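You operate a simulated robot arm through the tools that you are given. There is no shell and no other tool. Be economical: measure what you need, move in short steps, check, and stop when the job is done.

The job below is to be done with a simulated robot arm. You get a single attempt, and the scene is never put back.

## Task
Put the 5 spacer from the top of the gauge bench on the brown edge card there and the 10 spacer on top of the grey spool insulator there.
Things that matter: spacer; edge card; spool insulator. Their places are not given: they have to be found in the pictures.

Only the result counts: the job must be done as asked and must still hold three seconds after the hand-in. Knocking over, shifting, dropping, spilling or breaking anything else fails it.

## Robot
A 6-joint arm with a two-finger parallel gripper, fixed in place. Base frame: the origin is at the foot of the arm, x ahead of it, y to its left, z up; the work surface is at about z = 0.8. Units: m, rad, N and s.
With the tool pointing down near the work surface it reaches from about 0.26 to 0.68 m from the base axis. Its first joint turns from -1.152 to 1.152 rad. Payload 2.9 kg.
The TCP is the grasp point between the finger pads, 0.03 m short of the fingertips. In the tool frame z runs along the fingers and y along their closing line. The gripper opens to 0.11 m. The fingers are 0.02 m wide and 0.01 m thick; the gripper's body (0.048 by 0.112 m) begins 0.055 m behind the TCP.
Orientation is that of the tool frame in the base frame, as a unit quaternion [w, x, y, z]. With the fingers straight down and closing along the base's y, the tool's x points along the base's -x, its y along +y and its z along -z.

## Interface
- The arm moves only by the tool apply_moves. Its argument "rows" is a list of rows, each a list of 7 numbers: the shift along the tool's x, y, z in units of 300 mm (1.0 is 300 mm), then the turn, a rotation vector about the tool's x, y, z in units of 180 degrees (1.0 is 180 degrees), then the finger opening in m, from 0 to 0.11. In form: [[x, y, z, ax, ay, az, hand], ...]. A call has 1 to 10 rows; each row is the pose to reach, as a shift and turn from the pose commanded when the call began, along the tool's axes at that moment. A call with a number of a shift or a turn outside -1 to 1 is refused whole. Rows are played at 5 a second. More than 0.05 m and 0.15 rad between two rows, or a gripper value outside its range, and nothing of the call is played. Where a pose cannot be reached the arm comes as near as it can. A force on the tool above 40 N (or 10 N above the force at the start of the call, whichever is more), or a blocked arm, ends the call early, and 0.2 s more pass. Each finger travels about 0.108 m/s and halts on what it meets, pressing with about 41 N; the grip force reading is that of the motor and also rises with nothing between the fingers. The clock runs only during rows and for 0.2 s after the last one: add rows that repeat a pose to give the fingers time. The reply holds the time, the measured pose of the TCP, the force on the tool along the base axes, the opening and the grip force, in the units named above and with some noise.
- Cameras (640 x 400 px; columns grow to the right, rows downward): "scene" is fixed at [0.0973, 0.4376, 1.3886]; the picture's right is [-0.68, -0.73, 0.00], its down [-0.42, 0.39, -0.82] and it looks along [0.60, -0.56, -0.58] (base axes); focal length 318 px, centre (320, 200). "wrist" rides on the gripper at [-0.036, 0, -0.057] in the tool frame; the picture's right is [0.00, -1.00, 0.00], its down [0.97, 0.00, -0.24] and it looks along [0.24, 0.00, 0.97] (tool axes); focal length 218 px, centre (320, 200).
- capture(camera): a new picture of that camera. No time passes.
- point_at(camera, pixels): for up to 12 pixels [column, row] of the newest picture of that camera ("zoom" is the newest enlarged one), the place [x, y, z] in the base frame of the surface seen there, good to about 0.002 m, but the place of the scene camera against the robot may be out by one fixed shift of up to 0.018 m in any direction. No time passes.
- inspect(camera, box): a new picture of the part [left, top, right, bottom] of that camera's present view, enlarged. No time passes.
- close_job(): hands the job in; it is judged then, once.

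Work in short steps. Measure before you move; look again where a grasp or a placing could have gone wrong, and mend it. You have 60 turns and 22 pictures in all, those below and enlarged ones among them. Open the gripper and draw the arm clear of the work before you hand the job in, unless the task says otherwise; then end with one line.

The tools are called after ">>>" as name(argument=value, ...) on one line, values as JSON. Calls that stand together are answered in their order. apply_moves: Moves the arm, as the interface text tells. Its arguments: {"type":"object","properties":{"rows":{"type":"array","items":{"type":"array","items":{"type":"number"}}}},"required":["rows"]} The other tools are called the same way: capture (camera) takes a picture; point_at (camera, pixels) gives the place of the surface under pixels of a picture; inspect (camera, box) takes an enlarged picture of a part of a camera's view; close_job () hands the job in.

At the start:

```text
clock: 0.0
ee_pos: [0.4794, 0.0506, 1.1688]
tool_rot: [0.0, 0.0, 1.0, 0.001]
wrist_force: [-0.7, 0.0, -0.4]
grip_width: 0.1099
grip_force: 0.1
```

scene: 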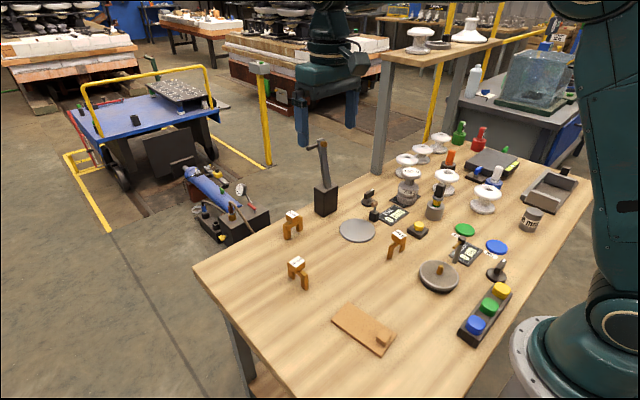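
wrist: 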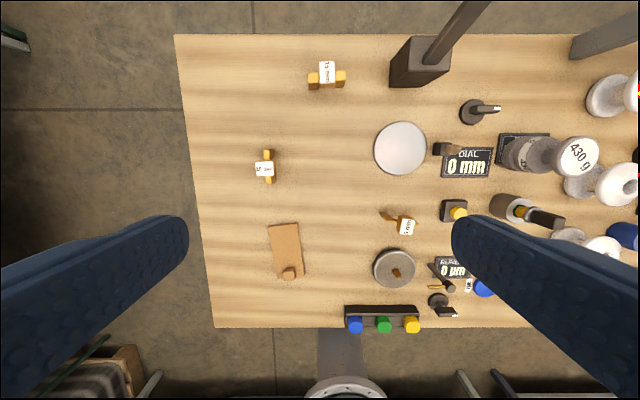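

The pictures show three orange arch-shaped spacers with labels (wrist px ~(327,75), (265,168), (403,224)). I zoom in to read them and to find the edge card and the spool insulator.

>>> inspect(camera="wrist", box=[230, 40, 430, 165])

>>> inspect(camera="wrist", box=[230, 140, 480, 296])

>>> inspect(camera="scene", box=[320, 100, 600, 275])

```text
3.20 times, centred on (330, 102) of wrist
```

zoom: 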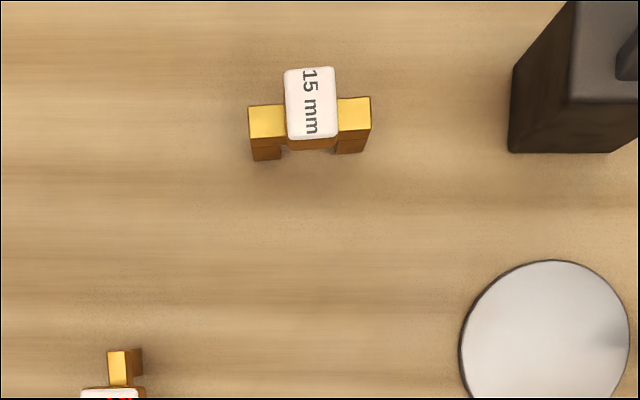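

```text
2.56 times, centred on (355, 218) of wrist
```

zoom: 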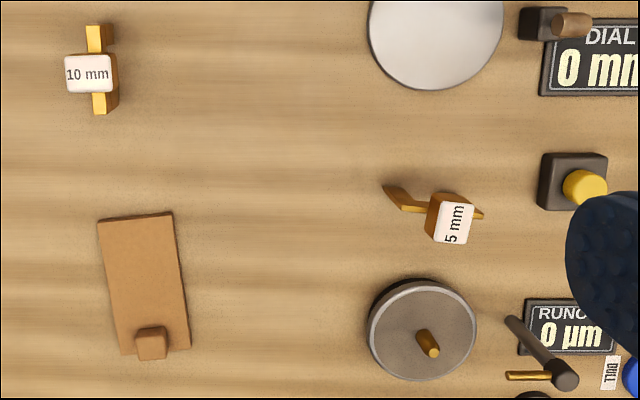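

```text
2.29 times, centred on (460, 188) of scene
```

zoom: 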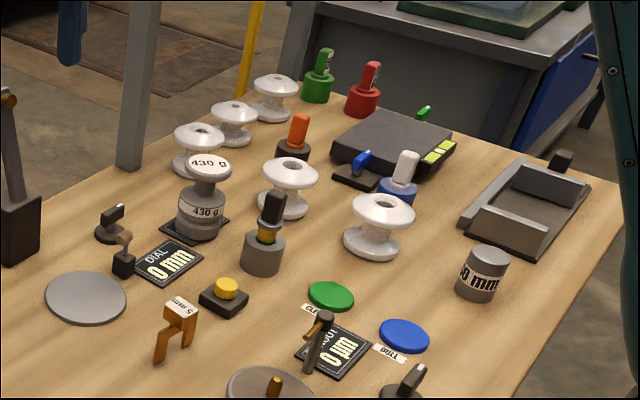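

The 10 mm spacer stands at wrist (265,168), the 5 mm at (405,224), and the brown card lies at (287,250). The 430 g object near (560,155) may be the grey spool, so I measure places now.

>>> point_at(camera="wrist", pixels=[[265, 169], [267, 151], [269, 181], [407, 227], [388, 215], [271, 227], [298, 224], [304, 277], [290, 271], [340, 200], [578, 156], [520, 150]])

>>> point_at(camera="scene", pixels=[[295, 262], [292, 215], [399, 236], [350, 306], [364, 328], [394, 332], [380, 353], [411, 172], [407, 195], [486, 191], [446, 176], [406, 159]])

>>> inspect(camera="scene", box=[380, 125, 460, 220])

```text
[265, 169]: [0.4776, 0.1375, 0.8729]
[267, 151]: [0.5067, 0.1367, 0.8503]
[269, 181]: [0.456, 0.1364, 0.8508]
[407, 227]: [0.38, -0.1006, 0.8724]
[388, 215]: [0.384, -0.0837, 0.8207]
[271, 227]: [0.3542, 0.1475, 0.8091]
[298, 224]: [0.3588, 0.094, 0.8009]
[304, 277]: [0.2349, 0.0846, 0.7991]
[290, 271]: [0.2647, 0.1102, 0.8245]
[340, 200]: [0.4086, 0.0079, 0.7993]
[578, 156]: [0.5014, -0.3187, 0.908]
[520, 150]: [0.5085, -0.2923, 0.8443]
```

```text
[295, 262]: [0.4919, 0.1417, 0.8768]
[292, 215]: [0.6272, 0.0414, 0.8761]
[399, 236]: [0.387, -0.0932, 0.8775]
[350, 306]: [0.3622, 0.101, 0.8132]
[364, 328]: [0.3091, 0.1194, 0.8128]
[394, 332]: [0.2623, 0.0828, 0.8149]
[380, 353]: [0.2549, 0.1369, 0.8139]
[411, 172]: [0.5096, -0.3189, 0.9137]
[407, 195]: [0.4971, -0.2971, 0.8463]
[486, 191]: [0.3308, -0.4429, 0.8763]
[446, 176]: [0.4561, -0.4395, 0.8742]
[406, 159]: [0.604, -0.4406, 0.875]
```

```text
4.21 times, centred on (420, 172) of scene
```

zoom: 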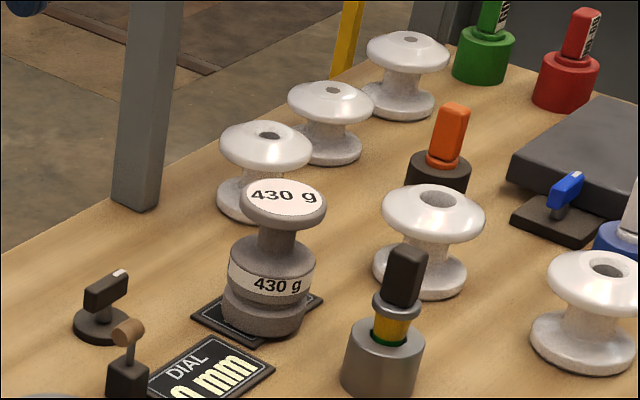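

The 430 g object looks like a stepped, spool-like body, while the other spools look white. I check the shelf geometry and then plan to move the wrist camera over that zone.

>>> point_at(camera="scene", pixels=[[385, 60], [420, 55], [500, 42], [380, 165], [418, 35], [470, 32], [437, 150], [324, 150], [422, 148], [440, 137]])

>>> inspect(camera="scene", box=[370, 10, 530, 110])

```text
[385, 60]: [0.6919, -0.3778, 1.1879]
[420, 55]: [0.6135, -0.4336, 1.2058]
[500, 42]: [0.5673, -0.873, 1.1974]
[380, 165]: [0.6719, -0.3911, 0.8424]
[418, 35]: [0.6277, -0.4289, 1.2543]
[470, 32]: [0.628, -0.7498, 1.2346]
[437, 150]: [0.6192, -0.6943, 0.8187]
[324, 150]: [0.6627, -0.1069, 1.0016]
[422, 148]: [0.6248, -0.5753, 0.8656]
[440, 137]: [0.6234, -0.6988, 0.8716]
```

```text
4.00 times, centred on (450, 60) of scene
```

zoom: 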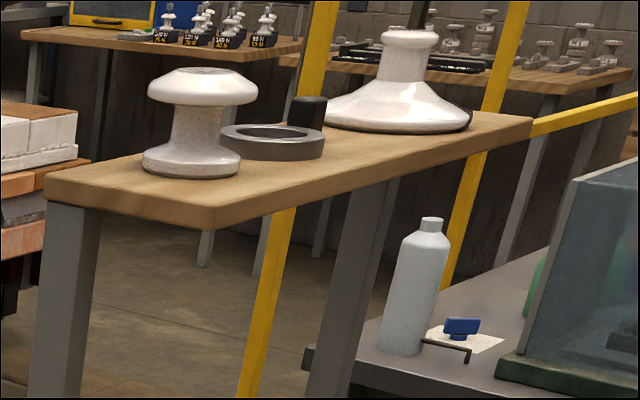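

The shelf sits at z≈1.2 for x>0.56, so I stay at x≈0.40. I move the camera toward y≈-0.25 to look at the spools from above.

>>> apply_moves(rows=[[0.1, -0.12, 0, 0, 0, 0, 0.11], [0.2, -0.24, 0, 0, 0, 0, 0.11], [0.267, -0.36, 0, 0, 0, 0, 0.11], [0.267, -0.5, 0, 0, 0, 0, 0.11], [0.267, -0.65, 0, 0, 0, 0, 0.11], [0.267, -0.8, 0, 0, 0, 0, 0.11], [0.267, -0.92, 0, 0, 0, 0, 0.11], [0.267, -1.0, 0, 0, 0, 0, 0.11], [0.267, -1.0, 0, 0, 0, 0, 0.11]])

>>> capture(camera="wrist")

```text
clock: 2.0
ee_pos: [0.3992, -0.2503, 1.168]
tool_rot: [0.0, 0.0, 1.0, 0.0]
wrist_force: [-0.1, 1.3, 0.2]
grip_width: 0.1098
grip_force: 0.1
```

```text
14 pictures are left
```

wrist: 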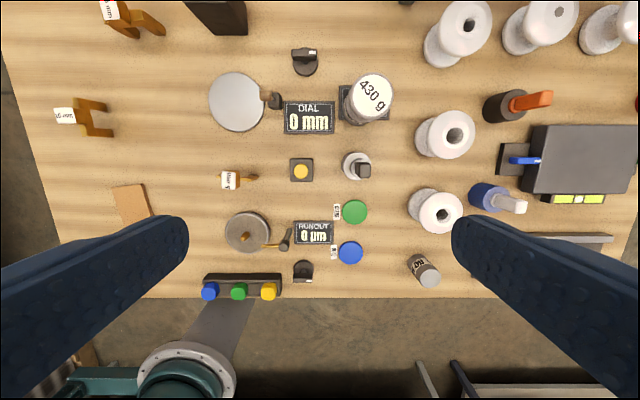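

Five spools show at (465,30), (545,25), (605,30), (447,135) and (438,212), along with the 430 g body at (370,98). I zoom in to compare their colours.

>>> inspect(camera="wrist", box=[320, 0, 640, 200])

```text
2.00 times, centred on (480, 100) of wrist
```

zoom: 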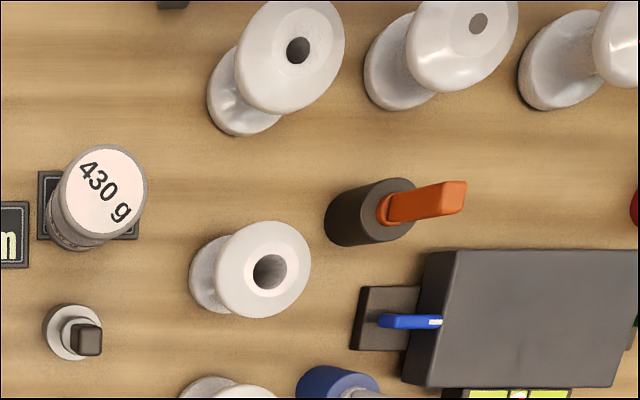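

All five open spools are clearly white. The only grey spool is the one marked 430 g, at about (0.50,-0.31), so that is the target. Next I look at the 5 mm spacer from closer above.

>>> apply_moves(rows=[[0.0, 0.12, 0.05, 0, 0, 0, 0.11], [0.02, 0.24, 0.12, 0, 0, 0, 0.11], [0.03, 0.36, 0.2, 0, 0, 0, 0.11], [0.04, 0.47, 0.28, 0, 0, 0, 0.11], [0.053, 0.517, 0.36, 0, 0, 0, 0.11], [0.053, 0.517, 0.433, 0, 0, 0, 0.11], [0.053, 0.517, 0.433, 0, 0, 0, 0.11]])

>>> capture(camera="wrist")

```text
clock: 3.6
ee_pos: [0.3816, -0.0911, 1.039]
tool_rot: [0.001, 0.001, 1.0, 0.0]
wrist_force: [0.5, -0.5, -0.5]
grip_width: 0.1098
grip_force: 0.2
```

```text
12 pictures are left
```

wrist: 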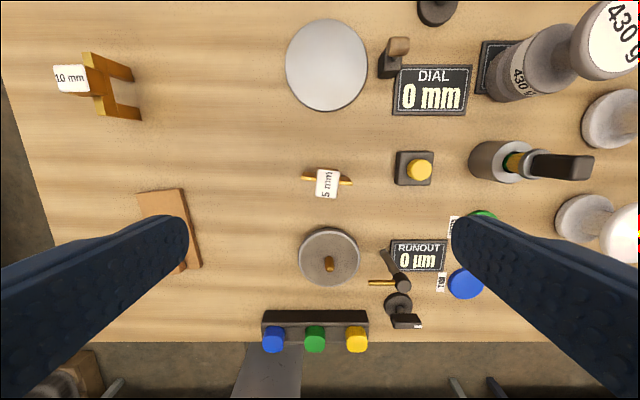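

The 5 mm spacer now shows at (327,182). I zoom on it and measure it.

>>> inspect(camera="wrist", box=[287, 155, 367, 205])

>>> point_at(camera="wrist", pixels=[[327, 183], [303, 178], [318, 180], [349, 182], [322, 171], [333, 196], [340, 172], [328, 258], [330, 232], [412, 165]])

```text
8.00 times, centred on (327, 180) of wrist
```

zoom: 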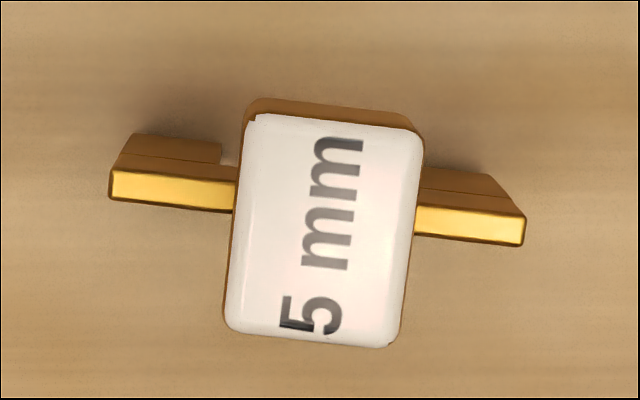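

```text
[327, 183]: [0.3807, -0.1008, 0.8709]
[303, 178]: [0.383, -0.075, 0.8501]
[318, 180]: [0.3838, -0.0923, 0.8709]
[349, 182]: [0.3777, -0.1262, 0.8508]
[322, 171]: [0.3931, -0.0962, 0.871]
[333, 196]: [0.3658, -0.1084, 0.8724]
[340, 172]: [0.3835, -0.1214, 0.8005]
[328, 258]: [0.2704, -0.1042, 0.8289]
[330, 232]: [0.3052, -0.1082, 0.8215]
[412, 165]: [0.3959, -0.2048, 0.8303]
```

The 5 mm spacer has a plate 52 mm long and 5 mm thick, with a 22×27 mm handle at z 0.85–0.871, turned about 6°. I turn the tool +83.9° about base z (az = −0.466) so the fingers close across the handle, at a partial opening.

>>> apply_moves(rows=[[0, 0, 0.0, 0, 0, -0.0466, 0.06], [0, 0, 0.0, 0, 0, -0.0932, 0.06], [0, 0, 0.0, 0, 0, -0.1398, 0.06], [0, 0, 0, 0, 0, -0.1864, 0.06], [0, 0, 0, 0, 0, -0.233, 0.06], [0, 0, 0, 0, 0, -0.2796, 0.06], [0, 0, 0, 0, 0, -0.3262, 0.06], [0, 0, 0, 0, 0, -0.3728, 0.06], [0, 0, 0, 0, 0, -0.4194, 0.06], [0, 0, 0, 0, 0, -0.466, 0.06]])

```text
clock: 5.8
ee_pos: [0.3847, -0.0946, 1.0388]
tool_rot: [0.001, -0.669, 0.743, 0.0]
wrist_force: [0.4, 0.0, 0.0]
grip_width: 0.0596
grip_force: 0.1
```

The yaw came out as planned. I centre over the handle at (0.380,-0.102), go down to z≈0.93, and look.

>>> apply_moves(rows=[[0.026, 0.01, 0.1, 0, 0, 0, 0.06], [0.026, 0.01, 0.2, 0, 0, 0, 0.06], [0.026, 0.01, 0.3, 0, 0, 0, 0.06], [0.026, 0.01, 0.36, 0, 0, 0, 0.06], [0.026, 0.01, 0.36, 0, 0, 0, 0.06]])

>>> capture(camera="wrist")

```text
clock: 7.0
ee_pos: [0.3802, -0.1016, 0.9319]
tool_rot: [0.0, -0.668, 0.744, 0.0]
wrist_force: [-0.5, 0.2, -0.4]
grip_width: 0.0602
grip_force: 0.1
```

```text
10 pictures are left
```

wrist: 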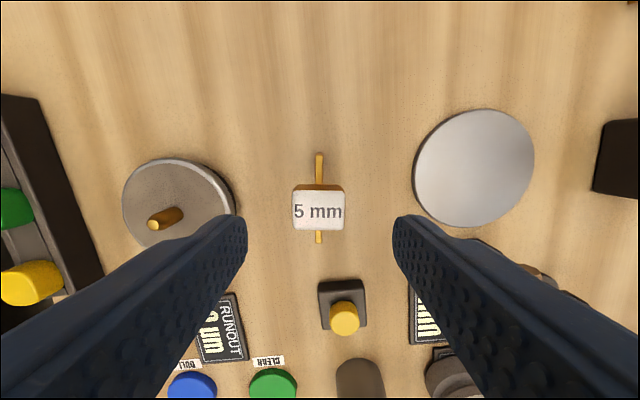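

The handle is centred at (319,211), just where the TCP line meets it. I go down to z≈0.862 and close.

>>> apply_moves(rows=[[0, 0, 0.1, 0, 0, 0, 0.06], [0, 0, 0.19, 0, 0, 0, 0.06], [0, 0, 0.233, 0, 0, 0, 0.06], [0, 0, 0.233, 0, 0, 0, 0.06], [0, 0, 0.233, 0, 0, 0, 0.015], [0, 0, 0.233, 0, 0, 0, 0.015], [0, 0, 0.233, 0, 0, 0, 0.015]])

```text
clock: 8.6
ee_pos: [0.3804, -0.1018, 0.8591]
tool_rot: [0.0, -0.669, 0.743, 0.0]
wrist_force: [0.8, 0.1, 0.2]
grip_width: 0.0293
grip_force: 40.8
```

The grip holds at 29 mm and 41 N. I lift straight up and start turning toward the card's direction.

>>> apply_moves(rows=[[0, 0, -0.06, 0, 0, 0, 0.015], [0, 0, -0.16, 0, 0, 0, 0.015], [0, 0, -0.3, 0, 0, 0, 0.015], [0, 0, -0.45, 0, 0, 0, 0.015], [0, 0, -0.45, 0, 0, 0, 0.015]])

>>> apply_moves(rows=[[0, -0.0, 0.0, 0, 0, 0.045, 0.015], [0, 0, 0, 0, 0, 0.09, 0.015], [0, 0, 0, 0, 0, 0.135, 0.015], [0, 0, 0, 0, 0, 0.18, 0.015], [0, 0, 0, 0, 0, 0.225, 0.015], [0, 0, 0, 0, 0, 0.27, 0.015], [0, 0, 0, 0, 0, 0.315, 0.015], [0, 0, 0, 0, 0, 0.36, 0.015], [0, 0, 0, 0, 0, 0.4, 0.015], [0, 0, 0, 0, 0, 0.43, 0.015]])

```text
clock: 9.8
ee_pos: [0.383, -0.1021, 0.9925]
tool_rot: [0.001, -0.668, 0.744, 0.0]
wrist_force: [0.7, 0.4, -0.4]
grip_width: 0.029
grip_force: 40.8
```

```text
clock: 12.0
ee_pos: [0.3791, -0.1014, 0.9935]
tool_rot: [0.0, -0.055, 0.998, 0.0]
wrist_force: [0.1, 0.6, -0.3]
grip_width: 0.0294
grip_force: 41.0
```

The spacer is still held, with yaw ≈6.4°. I move over the card at about (0.318,0.115) and look at it from there.

>>> apply_moves(rows=[[0.02, 0.1, 0, 0, 0, 0, 0.015], [0.04, 0.22, 0, 0, 0, 0, 0.015], [0.06, 0.35, 0, 0, 0, 0, 0.015], [0.08, 0.48, 0, 0, 0, 0, 0.015], [0.1, 0.6, 0, 0, 0, 0, 0.015], [0.126, 0.69, 0, 0, 0, 0, 0.015], [0.126, 0.742, 0, 0, 0, 0, 0.015], [0.126, 0.742, 0, 0, 0, 0, 0.015]])

>>> capture(camera="wrist")

```text
clock: 13.8
ee_pos: [0.317, 0.1148, 0.9952]
tool_rot: [0.0, -0.057, 0.998, 0.001]
wrist_force: [-1.2, -0.7, -1.6]
grip_width: 0.0295
grip_force: 40.9
```

```text
9 pictures are left
```

wrist: 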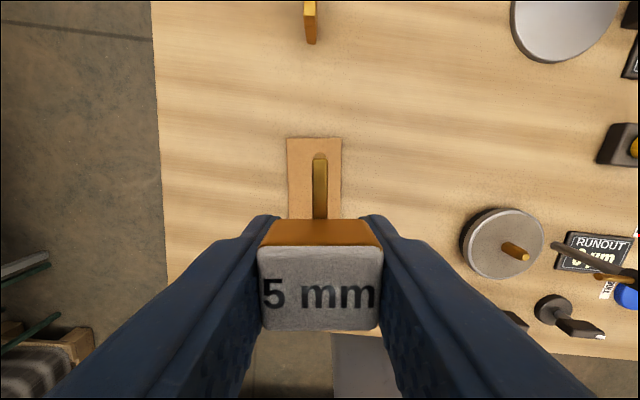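

The card shows square to the tool, at columns 287–341 with its far edge at row 138. I measure its corners.

>>> point_at(camera="wrist", pixels=[[289, 141], [339, 140], [290, 210], [339, 210], [300, 160], [335, 190], [321, 158], [319, 240], [315, 36]])

>>> inspect(camera="scene", box=[280, 220, 440, 370])

```text
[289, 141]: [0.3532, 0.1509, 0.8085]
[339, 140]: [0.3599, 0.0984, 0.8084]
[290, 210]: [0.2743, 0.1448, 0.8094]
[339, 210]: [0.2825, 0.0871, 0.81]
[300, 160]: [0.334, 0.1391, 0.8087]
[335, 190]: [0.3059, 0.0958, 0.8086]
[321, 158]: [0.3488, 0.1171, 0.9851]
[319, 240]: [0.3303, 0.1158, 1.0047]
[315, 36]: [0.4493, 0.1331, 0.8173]
```

```text
2.67 times, centred on (360, 295) of scene
```

zoom: 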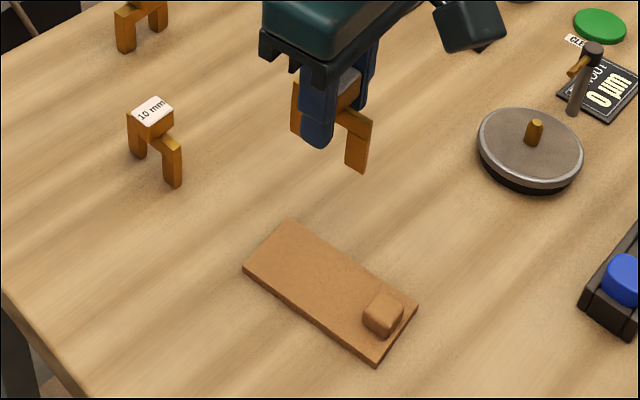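

The card top is at z 0.809, its midline passes through (0.321,0.1205) at 6.2°, and the free stretch is x 0.283–0.356. I shift there and come down close above the card.

>>> apply_moves(rows=[[-0.015, 0.017, 0.0, 0, 0, 0, 0.015], [-0.015, 0.017, 0.13, 0, 0, 0, 0.015], [-0.015, 0.017, 0.26, 0, 0, 0, 0.015], [-0.015, 0.017, 0.36, 0, 0, 0, 0.015], [-0.015, 0.017, 0.4, 0, 0, 0, 0.015], [-0.015, 0.017, 0.407, 0, 0, 0, 0.015], [-0.015, 0.017, 0.407, 0, 0, 0, 0.015]])

>>> inspect(camera="scene", box=[300, 260, 420, 360])

```text
clock: 15.4
ee_pos: [0.3208, 0.1215, 0.8726]
tool_rot: [0.001, -0.057, 0.998, 0.0]
wrist_force: [-0.3, -0.1, -0.9]
grip_width: 0.0293
grip_force: 40.7
```

```text
4.00 times, centred on (360, 310) of scene
```

zoom: 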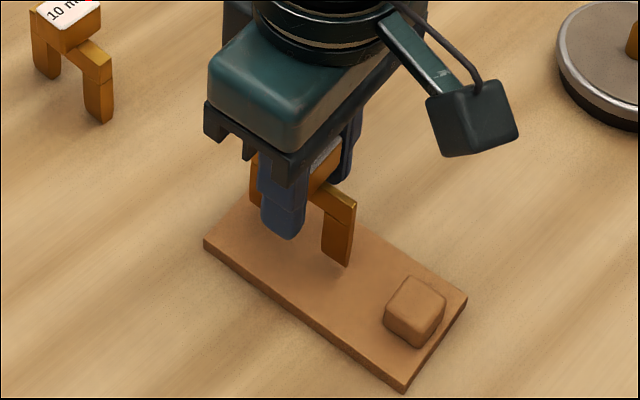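

The spacer hovers just above the card, clear of the block. I lower it in half-millimetre steps, watching the force.

>>> apply_moves(rows=[[0, 0, 0.0035, 0, 0, 0, 0.015], [0, 0, 0.007, 0, 0, 0, 0.015], [0, 0, 0.007, 0, 0, 0, 0.015]])

```text
clock: 16.2
ee_pos: [0.3219, 0.121, 0.8713]
tool_rot: [0.001, -0.056, 0.998, 0.0]
wrist_force: [0.0, 0.1, -0.3]
grip_width: 0.0295
grip_force: 40.9
```

No contact yet; I go on down slowly.

>>> apply_moves(rows=[[0, 0, 0.002, 0, 0, 0, 0.015], [0, 0, 0.004, 0, 0, 0, 0.015], [0, 0, 0.004, 0, 0, 0, 0.015]])

```text
clock: 17.0
ee_pos: [0.321, 0.1204, 0.8693]
tool_rot: [0.001, -0.057, 0.998, 0.0]
wrist_force: [-0.5, 1.2, -0.4]
grip_width: 0.0294
grip_force: 41.1
```

There is still no force, so I go another 1.2 mm down.

>>> apply_moves(rows=[[0, 0, 0.002, 0, 0, 0, 0.015], [0, 0, 0.004, 0, 0, 0, 0.015], [0, 0, 0.004, 0, 0, 0, 0.015]])

```text
clock: 17.8
ee_pos: [0.3207, 0.121, 0.8679]
tool_rot: [0.001, -0.058, 0.998, 0.0]
wrist_force: [-0.6, 0.1, -0.8]
grip_width: 0.0292
grip_force: 40.8
```

>>> apply_moves(rows=[[0, 0, 0.002, 0, 0, 0, 0.015], [0, 0, 0.004, 0, 0, 0, 0.015], [0, 0, 0.004, 0, 0, 0, 0.015]])

>>> inspect(camera="scene", box=[330, 280, 410, 340])

```text
clock: 18.6
ee_pos: [0.3217, 0.1207, 0.8684]
tool_rot: [0.0, -0.056, 0.998, 0.0]
wrist_force: [-3.1, -1.0, 7.9]
grip_width: 0.0293
grip_force: 40.8
```

```text
6.67 times, centred on (370, 310) of scene
```

zoom: 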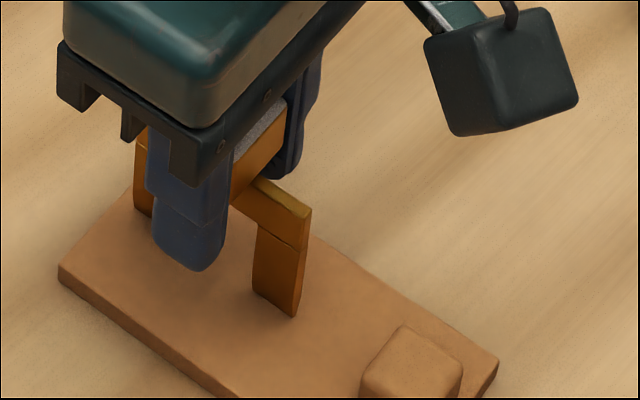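

Contact shows as 8 N upward, with the spacer standing on the card. I release it and rise straight up.

>>> apply_moves(rows=[[0, 0, -0.002, 0, 0, 0, 0.034], [0, 0, -0.002, 0, 0, 0, 0.045], [0, 0, -0.002, 0, 0, 0, 0.06], [0, 0, -0.002, 0, 0, 0, 0.06], [0, 0, -0.06, 0, 0, 0, 0.06], [0, 0, -0.15, 0, 0, 0, 0.06], [0, 0, -0.3, 0, 0, 0, 0.06], [0, 0, -0.42, 0, 0, 0, 0.06], [0, 0, -0.42, 0, 0, 0, 0.06]])

>>> capture(camera="wrist")

```text
clock: 20.6
ee_pos: [0.3217, 0.1214, 0.9989]
tool_rot: [0.0, -0.056, 0.998, 0.0]
wrist_force: [0.8, 0.9, 0.3]
grip_width: 0.06
grip_force: 0.0
```

```text
5 pictures are left
```

wrist: 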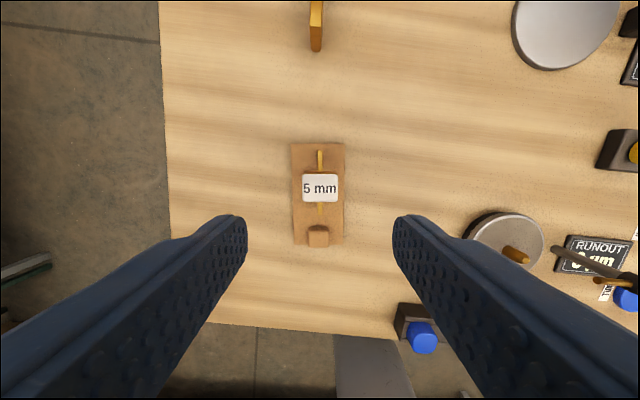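

The 5 mm spacer stands upright on the card, its label at (320,187). Now I move over the 10 mm spacer at about (0.480,0.137) and look.

>>> apply_moves(rows=[[-0.1, 0, 0, 0, 0, 0, 0.06], [-0.24, 0, 0, 0, 0, 0, 0.06], [-0.38, 0, 0, 0, 0, 0, 0.06], [-0.48, -0.005, 0, 0, 0, 0, 0.06], [-0.529, -0.005, 0.08, 0, 0, 0, 0.06], [-0.529, -0.005, 0.2, 0, 0, 0, 0.06], [-0.529, -0.005, 0.2, 0, 0, 0, 0.06]])

>>> capture(camera="wrist")

```text
clock: 22.2
ee_pos: [0.482, 0.1394, 0.9336]
tool_rot: [0.0, -0.057, 0.998, 0.001]
wrist_force: [0.6, 0.0, -0.3]
grip_width: 0.0601
grip_force: 0.1
```

```text
4 pictures are left
```

wrist: 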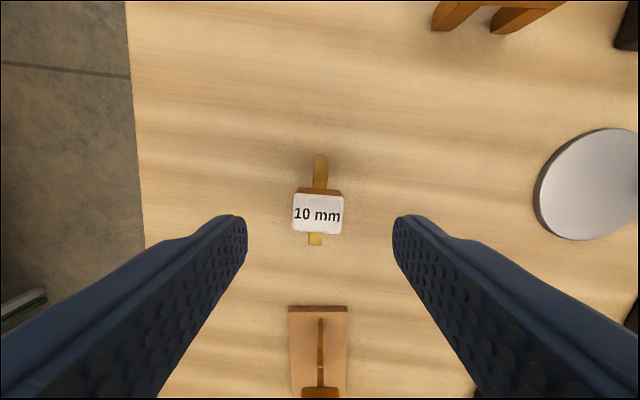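

The label is centred near (318,213) and tilted a few degrees. I measure its edges to get the yaw exactly.

>>> point_at(camera="wrist", pixels=[[318, 213], [295, 214], [342, 216], [320, 158], [315, 240], [296, 231], [340, 233], [297, 196], [341, 198], [320, 185]])

```text
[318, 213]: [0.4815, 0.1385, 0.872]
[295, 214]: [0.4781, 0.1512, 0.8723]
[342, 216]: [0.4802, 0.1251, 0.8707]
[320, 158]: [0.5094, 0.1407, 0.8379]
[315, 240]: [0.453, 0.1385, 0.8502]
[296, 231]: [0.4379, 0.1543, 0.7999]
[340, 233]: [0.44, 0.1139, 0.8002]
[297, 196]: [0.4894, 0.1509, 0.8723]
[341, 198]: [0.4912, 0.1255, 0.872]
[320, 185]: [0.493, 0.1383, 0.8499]
```

The spacer's yaw is about 2.7° and its centre is (0.480,0.138). I correct the yaw by 3.7°, go down to z≈0.862 and close.

>>> apply_moves(rows=[[0, 0.003, 0.06, 0, 0, 0.0206, 0.06], [0, 0.003, 0.15, 0, 0, 0.0206, 0.06], [0, 0.003, 0.22, 0, 0, 0.0206, 0.06], [0, 0.003, 0.24, 0, 0, 0.0206, 0.06], [0, 0.003, 0.24, 0, 0, 0.0206, 0.06], [0, 0.003, 0.24, 0, 0, 0.0206, 0.015], [0, 0.003, 0.24, 0, 0, 0.0206, 0.015], [0, 0.003, 0.24, 0, 0, 0.0206, 0.015]])

>>> apply_moves(rows=[[0, 0, -0.06, 0, 0, 0, 0.015], [0, 0, -0.16, 0, 0, 0, 0.015], [0, 0, -0.3, 0, 0, 0, 0.015], [0, 0, -0.45, 0, 0, 0, 0.015], [0, 0, -0.6, 0, 0, 0, 0.015], [0, 0, -0.6, 0, 0, 0, 0.015]])

```text
clock: 24.0
ee_pos: [0.4792, 0.1374, 0.8613]
tool_rot: [0.0, -0.023, 1.0, 0.0]
wrist_force: [0.0, 0.4, -0.6]
grip_width: 0.0294
grip_force: 40.5
```

```text
clock: 25.4
ee_pos: [0.4813, 0.14, 1.0427]
tool_rot: [0.0, -0.024, 1.0, 0.0]
wrist_force: [-0.4, 0.1, -2.2]
grip_width: 0.0292
grip_force: 41.4
```

The 10 mm spacer is held at 29 mm, bottom at z≈0.98. I carry it, well above everything, toward (0.41,-0.31), just short of the grey spool.

>>> apply_moves(rows=[[0.03, -0.08, 0, 0, 0, 0, 0.015], [0.06, -0.2, 0, 0, 0, 0, 0.015], [0.1, -0.33, 0, 0, 0, 0, 0.015], [0.14, -0.46, 0, 0, 0, 0, 0.015], [0.17, -0.59, 0, 0, 0, 0, 0.015], [0.2, -0.71, 0, 0, 0, 0, 0.015], [0.2, -0.8, 0, 0, 0, 0, 0.015]])

>>> apply_moves(rows=[[0.03, -0.08, 0, 0, 0, 0, 0.015], [0.06, -0.2, 0, 0, 0, 0, 0.015], [0.08, -0.33, 0, 0, 0, 0, 0.015], [0.103, -0.46, 0, 0, 0, 0, 0.015], [0.103, -0.59, 0, 0, 0, 0, 0.015], [0.103, -0.68, 0, 0, 0, 0, 0.015], [0.103, -0.68, 0, 0, 0, 0, 0.015]])

>>> capture(camera="wrist")

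```text
clock: 27.0
ee_pos: [0.4304, -0.1027, 1.0426]
tool_rot: [0.0, -0.025, 1.0, 0.0]
wrist_force: [0.4, 0.1, -1.3]
grip_width: 0.0294
grip_force: 41.2
```

```text
clock: 28.6
ee_pos: [0.4107, -0.3114, 1.0404]
tool_rot: [-0.001, -0.025, 1.0, -0.001]
wrist_force: [-0.8, 0.2, -1.1]
grip_width: 0.0295
grip_force: 40.6
```

```text
3 pictures are left
```

wrist: 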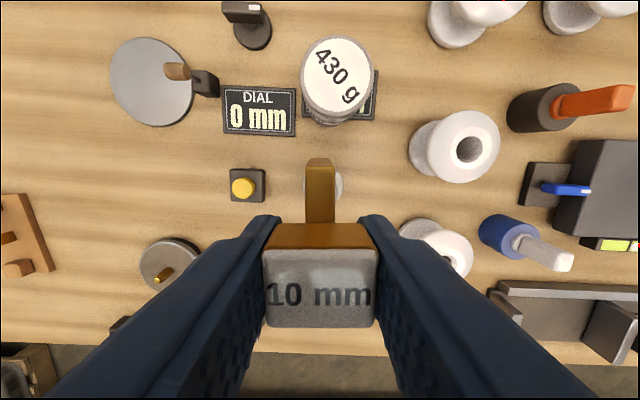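

The spool's top disc shows at about (336,76), columns 301–371 and rows 37–113. I measure its edge points.

>>> point_at(camera="wrist", pixels=[[336, 76], [306, 76], [367, 76], [337, 41], [336, 108], [316, 50], [357, 50], [316, 100], [357, 98], [320, 178], [320, 162], [446, 147]])

```text
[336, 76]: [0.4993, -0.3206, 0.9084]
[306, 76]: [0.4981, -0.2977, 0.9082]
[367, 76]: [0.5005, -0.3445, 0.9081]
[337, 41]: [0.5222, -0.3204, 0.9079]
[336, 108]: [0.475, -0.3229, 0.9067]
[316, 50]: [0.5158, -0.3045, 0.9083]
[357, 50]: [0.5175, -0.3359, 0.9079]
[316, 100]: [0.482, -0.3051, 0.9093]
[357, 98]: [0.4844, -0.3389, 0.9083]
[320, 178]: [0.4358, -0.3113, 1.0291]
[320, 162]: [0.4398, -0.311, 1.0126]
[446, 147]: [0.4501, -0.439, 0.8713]
```

The disc centre is (0.499,-0.321,0.908) and its radius is about 27 mm, so both legs (14–28 mm from centre) will rest on it. I move over it and come down to about 3 mm above.

>>> apply_moves(rows=[[-0.08, -0.02, 0, 0, 0, 0, 0.015], [-0.18, -0.046, 0, 0, 0, 0, 0.015], [-0.26, -0.046, 0, 0, 0, 0, 0.015], [-0.296, -0.046, 0.02, 0, 0, 0, 0.015], [-0.296, -0.046, 0.12, 0, 0, 0, 0.015], [-0.296, -0.046, 0.19, 0, 0, 0, 0.015], [-0.296, -0.046, 0.22, 0, 0, 0, 0.015], [-0.296, -0.046, 0.226, 0, 0, 0, 0.015], [-0.296, -0.046, 0.226, 0, 0, 0, 0.015]])

>>> inspect(camera="scene", box=[370, 135, 450, 215])

```text
clock: 30.6
ee_pos: [0.4976, -0.3192, 0.972]
tool_rot: [0.0, -0.024, 1.0, 0.0]
wrist_force: [-0.8, -0.3, -1.7]
grip_width: 0.0295
grip_force: 40.9
```

```text
5.00 times, centred on (410, 175) of scene
```

zoom: 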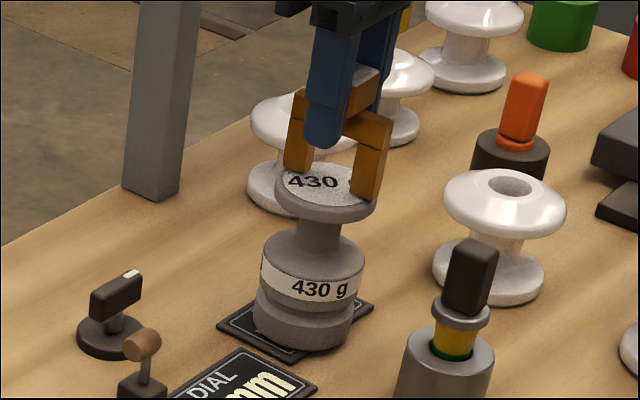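

The legs hover over the disc. I check the legs against the disc in the same (scene) frame to see whether the spacer is centred.

>>> point_at(camera="zoom", pixels=[[297, 168], [287, 160], [354, 190], [371, 198], [380, 185], [388, 120], [300, 93], [280, 190], [325, 203], [345, 205], [322, 165], [310, 168]])

```text
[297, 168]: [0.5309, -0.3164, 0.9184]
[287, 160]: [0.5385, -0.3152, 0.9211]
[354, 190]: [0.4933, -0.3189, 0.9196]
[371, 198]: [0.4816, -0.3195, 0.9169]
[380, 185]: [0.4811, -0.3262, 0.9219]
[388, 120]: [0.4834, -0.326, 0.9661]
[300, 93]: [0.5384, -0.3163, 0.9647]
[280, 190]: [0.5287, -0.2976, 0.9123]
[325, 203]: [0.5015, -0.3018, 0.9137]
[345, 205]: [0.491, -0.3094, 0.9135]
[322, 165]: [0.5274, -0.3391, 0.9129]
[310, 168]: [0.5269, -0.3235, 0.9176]
```

I sample more points on the disc and around its rim to fit its centre in this frame.

>>> point_at(camera="zoom", pixels=[[326, 181], [276, 186], [278, 192], [284, 198], [295, 204], [310, 208], [325, 210], [340, 211], [355, 209], [365, 206], [345, 167], [340, 160]])

```text
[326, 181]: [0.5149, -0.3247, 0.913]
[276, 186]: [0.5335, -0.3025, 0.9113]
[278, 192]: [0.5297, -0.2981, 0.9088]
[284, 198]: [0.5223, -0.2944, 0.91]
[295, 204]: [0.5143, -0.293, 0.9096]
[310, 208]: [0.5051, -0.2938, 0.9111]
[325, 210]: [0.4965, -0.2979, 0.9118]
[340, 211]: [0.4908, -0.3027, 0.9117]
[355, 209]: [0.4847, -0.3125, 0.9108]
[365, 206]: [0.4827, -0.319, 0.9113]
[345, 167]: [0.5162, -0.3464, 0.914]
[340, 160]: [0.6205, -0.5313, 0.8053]
```

The fit gives the disc's rim centre at (0.5135,-0.324) with R≈31 mm, and the spacer's centre at (0.510,-0.3225), about 4 mm above. I shift by +3.5 mm in x and −1 mm in y, then lower slowly.

>>> apply_moves(rows=[[-0.0117, -0.004, 0, 0, 0, 0, 0.015], [-0.0117, -0.004, 0.004, 0, 0, 0, 0.015], [-0.0117, -0.004, 0.007, 0, 0, 0, 0.015], [-0.0117, -0.004, 0.007, 0, 0, 0, 0.015]])

>>> apply_moves(rows=[[0, 0, 0.002, 0, 0, 0, 0.015], [0, 0, 0.004, 0, 0, 0, 0.015], [0, 0, 0.004, 0, 0, 0, 0.015]])

```text
clock: 31.6
ee_pos: [0.502, -0.3204, 0.9704]
tool_rot: [-0.001, -0.024, 1.0, 0.0]
wrist_force: [-0.7, -0.4, -1.4]
grip_width: 0.0297
grip_force: 41.5
```

```text
clock: 32.4
ee_pos: [0.5004, -0.3209, 0.9703]
tool_rot: [0.0, -0.023, 1.0, -0.001]
wrist_force: [-0.6, -1.3, 2.3]
grip_width: 0.0294
grip_force: 41.0
```

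The vertical force rose from −1.4 to +2.3 N, so contact has begun. I go 0.5 mm further to seat it.

>>> apply_moves(rows=[[0, 0, 0.0015, 0, 0, 0, 0.015], [0, 0, 0.0015, 0, 0, 0, 0.015]])

```text
clock: 33.0
ee_pos: [0.5025, -0.3201, 0.9704]
tool_rot: [0.0, -0.023, 1.0, -0.001]
wrist_force: [-2.6, -0.4, 8.8]
grip_width: 0.0295
grip_force: 40.9
```

It is seated, with 9 N upward. I release, rise straight up and look.

>>> apply_moves(rows=[[0, 0, -0.002, 0, 0, 0, 0.034], [0, 0, -0.002, 0, 0, 0, 0.045], [0, 0, -0.002, 0, 0, 0, 0.06], [0, 0, -0.002, 0, 0, 0, 0.06], [0, 0, -0.06, 0, 0, 0, 0.06], [0, 0, -0.15, 0, 0, 0, 0.06], [0.05, 0, -0.3, 0, 0, 0, 0.06], [0.15, 0.05, -0.4, 0, 0, 0, 0.06], [0.28, 0.1, -0.45, 0, 0, 0, 0.06], [0.4, 0.15, -0.5, 0, 0, 0, 0.06]])

>>> capture(camera="scene")

```text
clock: 35.2
ee_pos: [0.3803, -0.282, 1.119]
tool_rot: [0.0, -0.023, 1.0, 0.0]
wrist_force: [-0.3, -0.1, 0.1]
grip_width: 0.0603
grip_force: 0.0
```

```text
1 pictures are left
```

scene: 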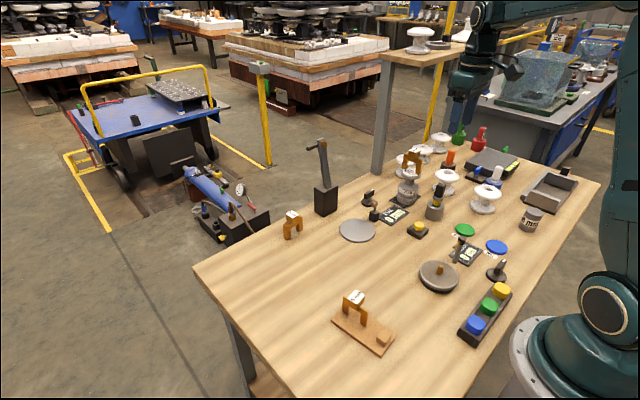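

Both spacers stand in place: the 5 on the card at (355,305) and the 10 on the grey spool at (411,163). One last close look at the spool before I hand in.

>>> inspect(camera="scene", box=[370, 135, 450, 215])

```text
5.00 times, centred on (410, 175) of scene
```

zoom: 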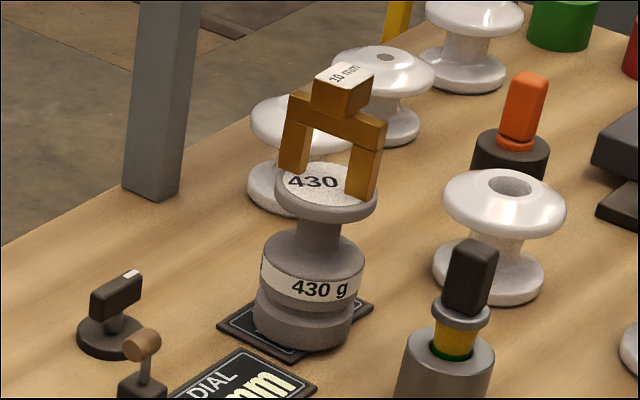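

The 10 spacer stands with both legs on the grey spool, nothing else has moved, and the arm is clear. I hand the job in.

>>> close_job()

```text
The job is handed in.
```

I put the 5 spacer on the brown edge card and the 10 spacer on top of the grey spool marked 430 g, the only grey spool on the bench; both were standing upright in the last pictures.
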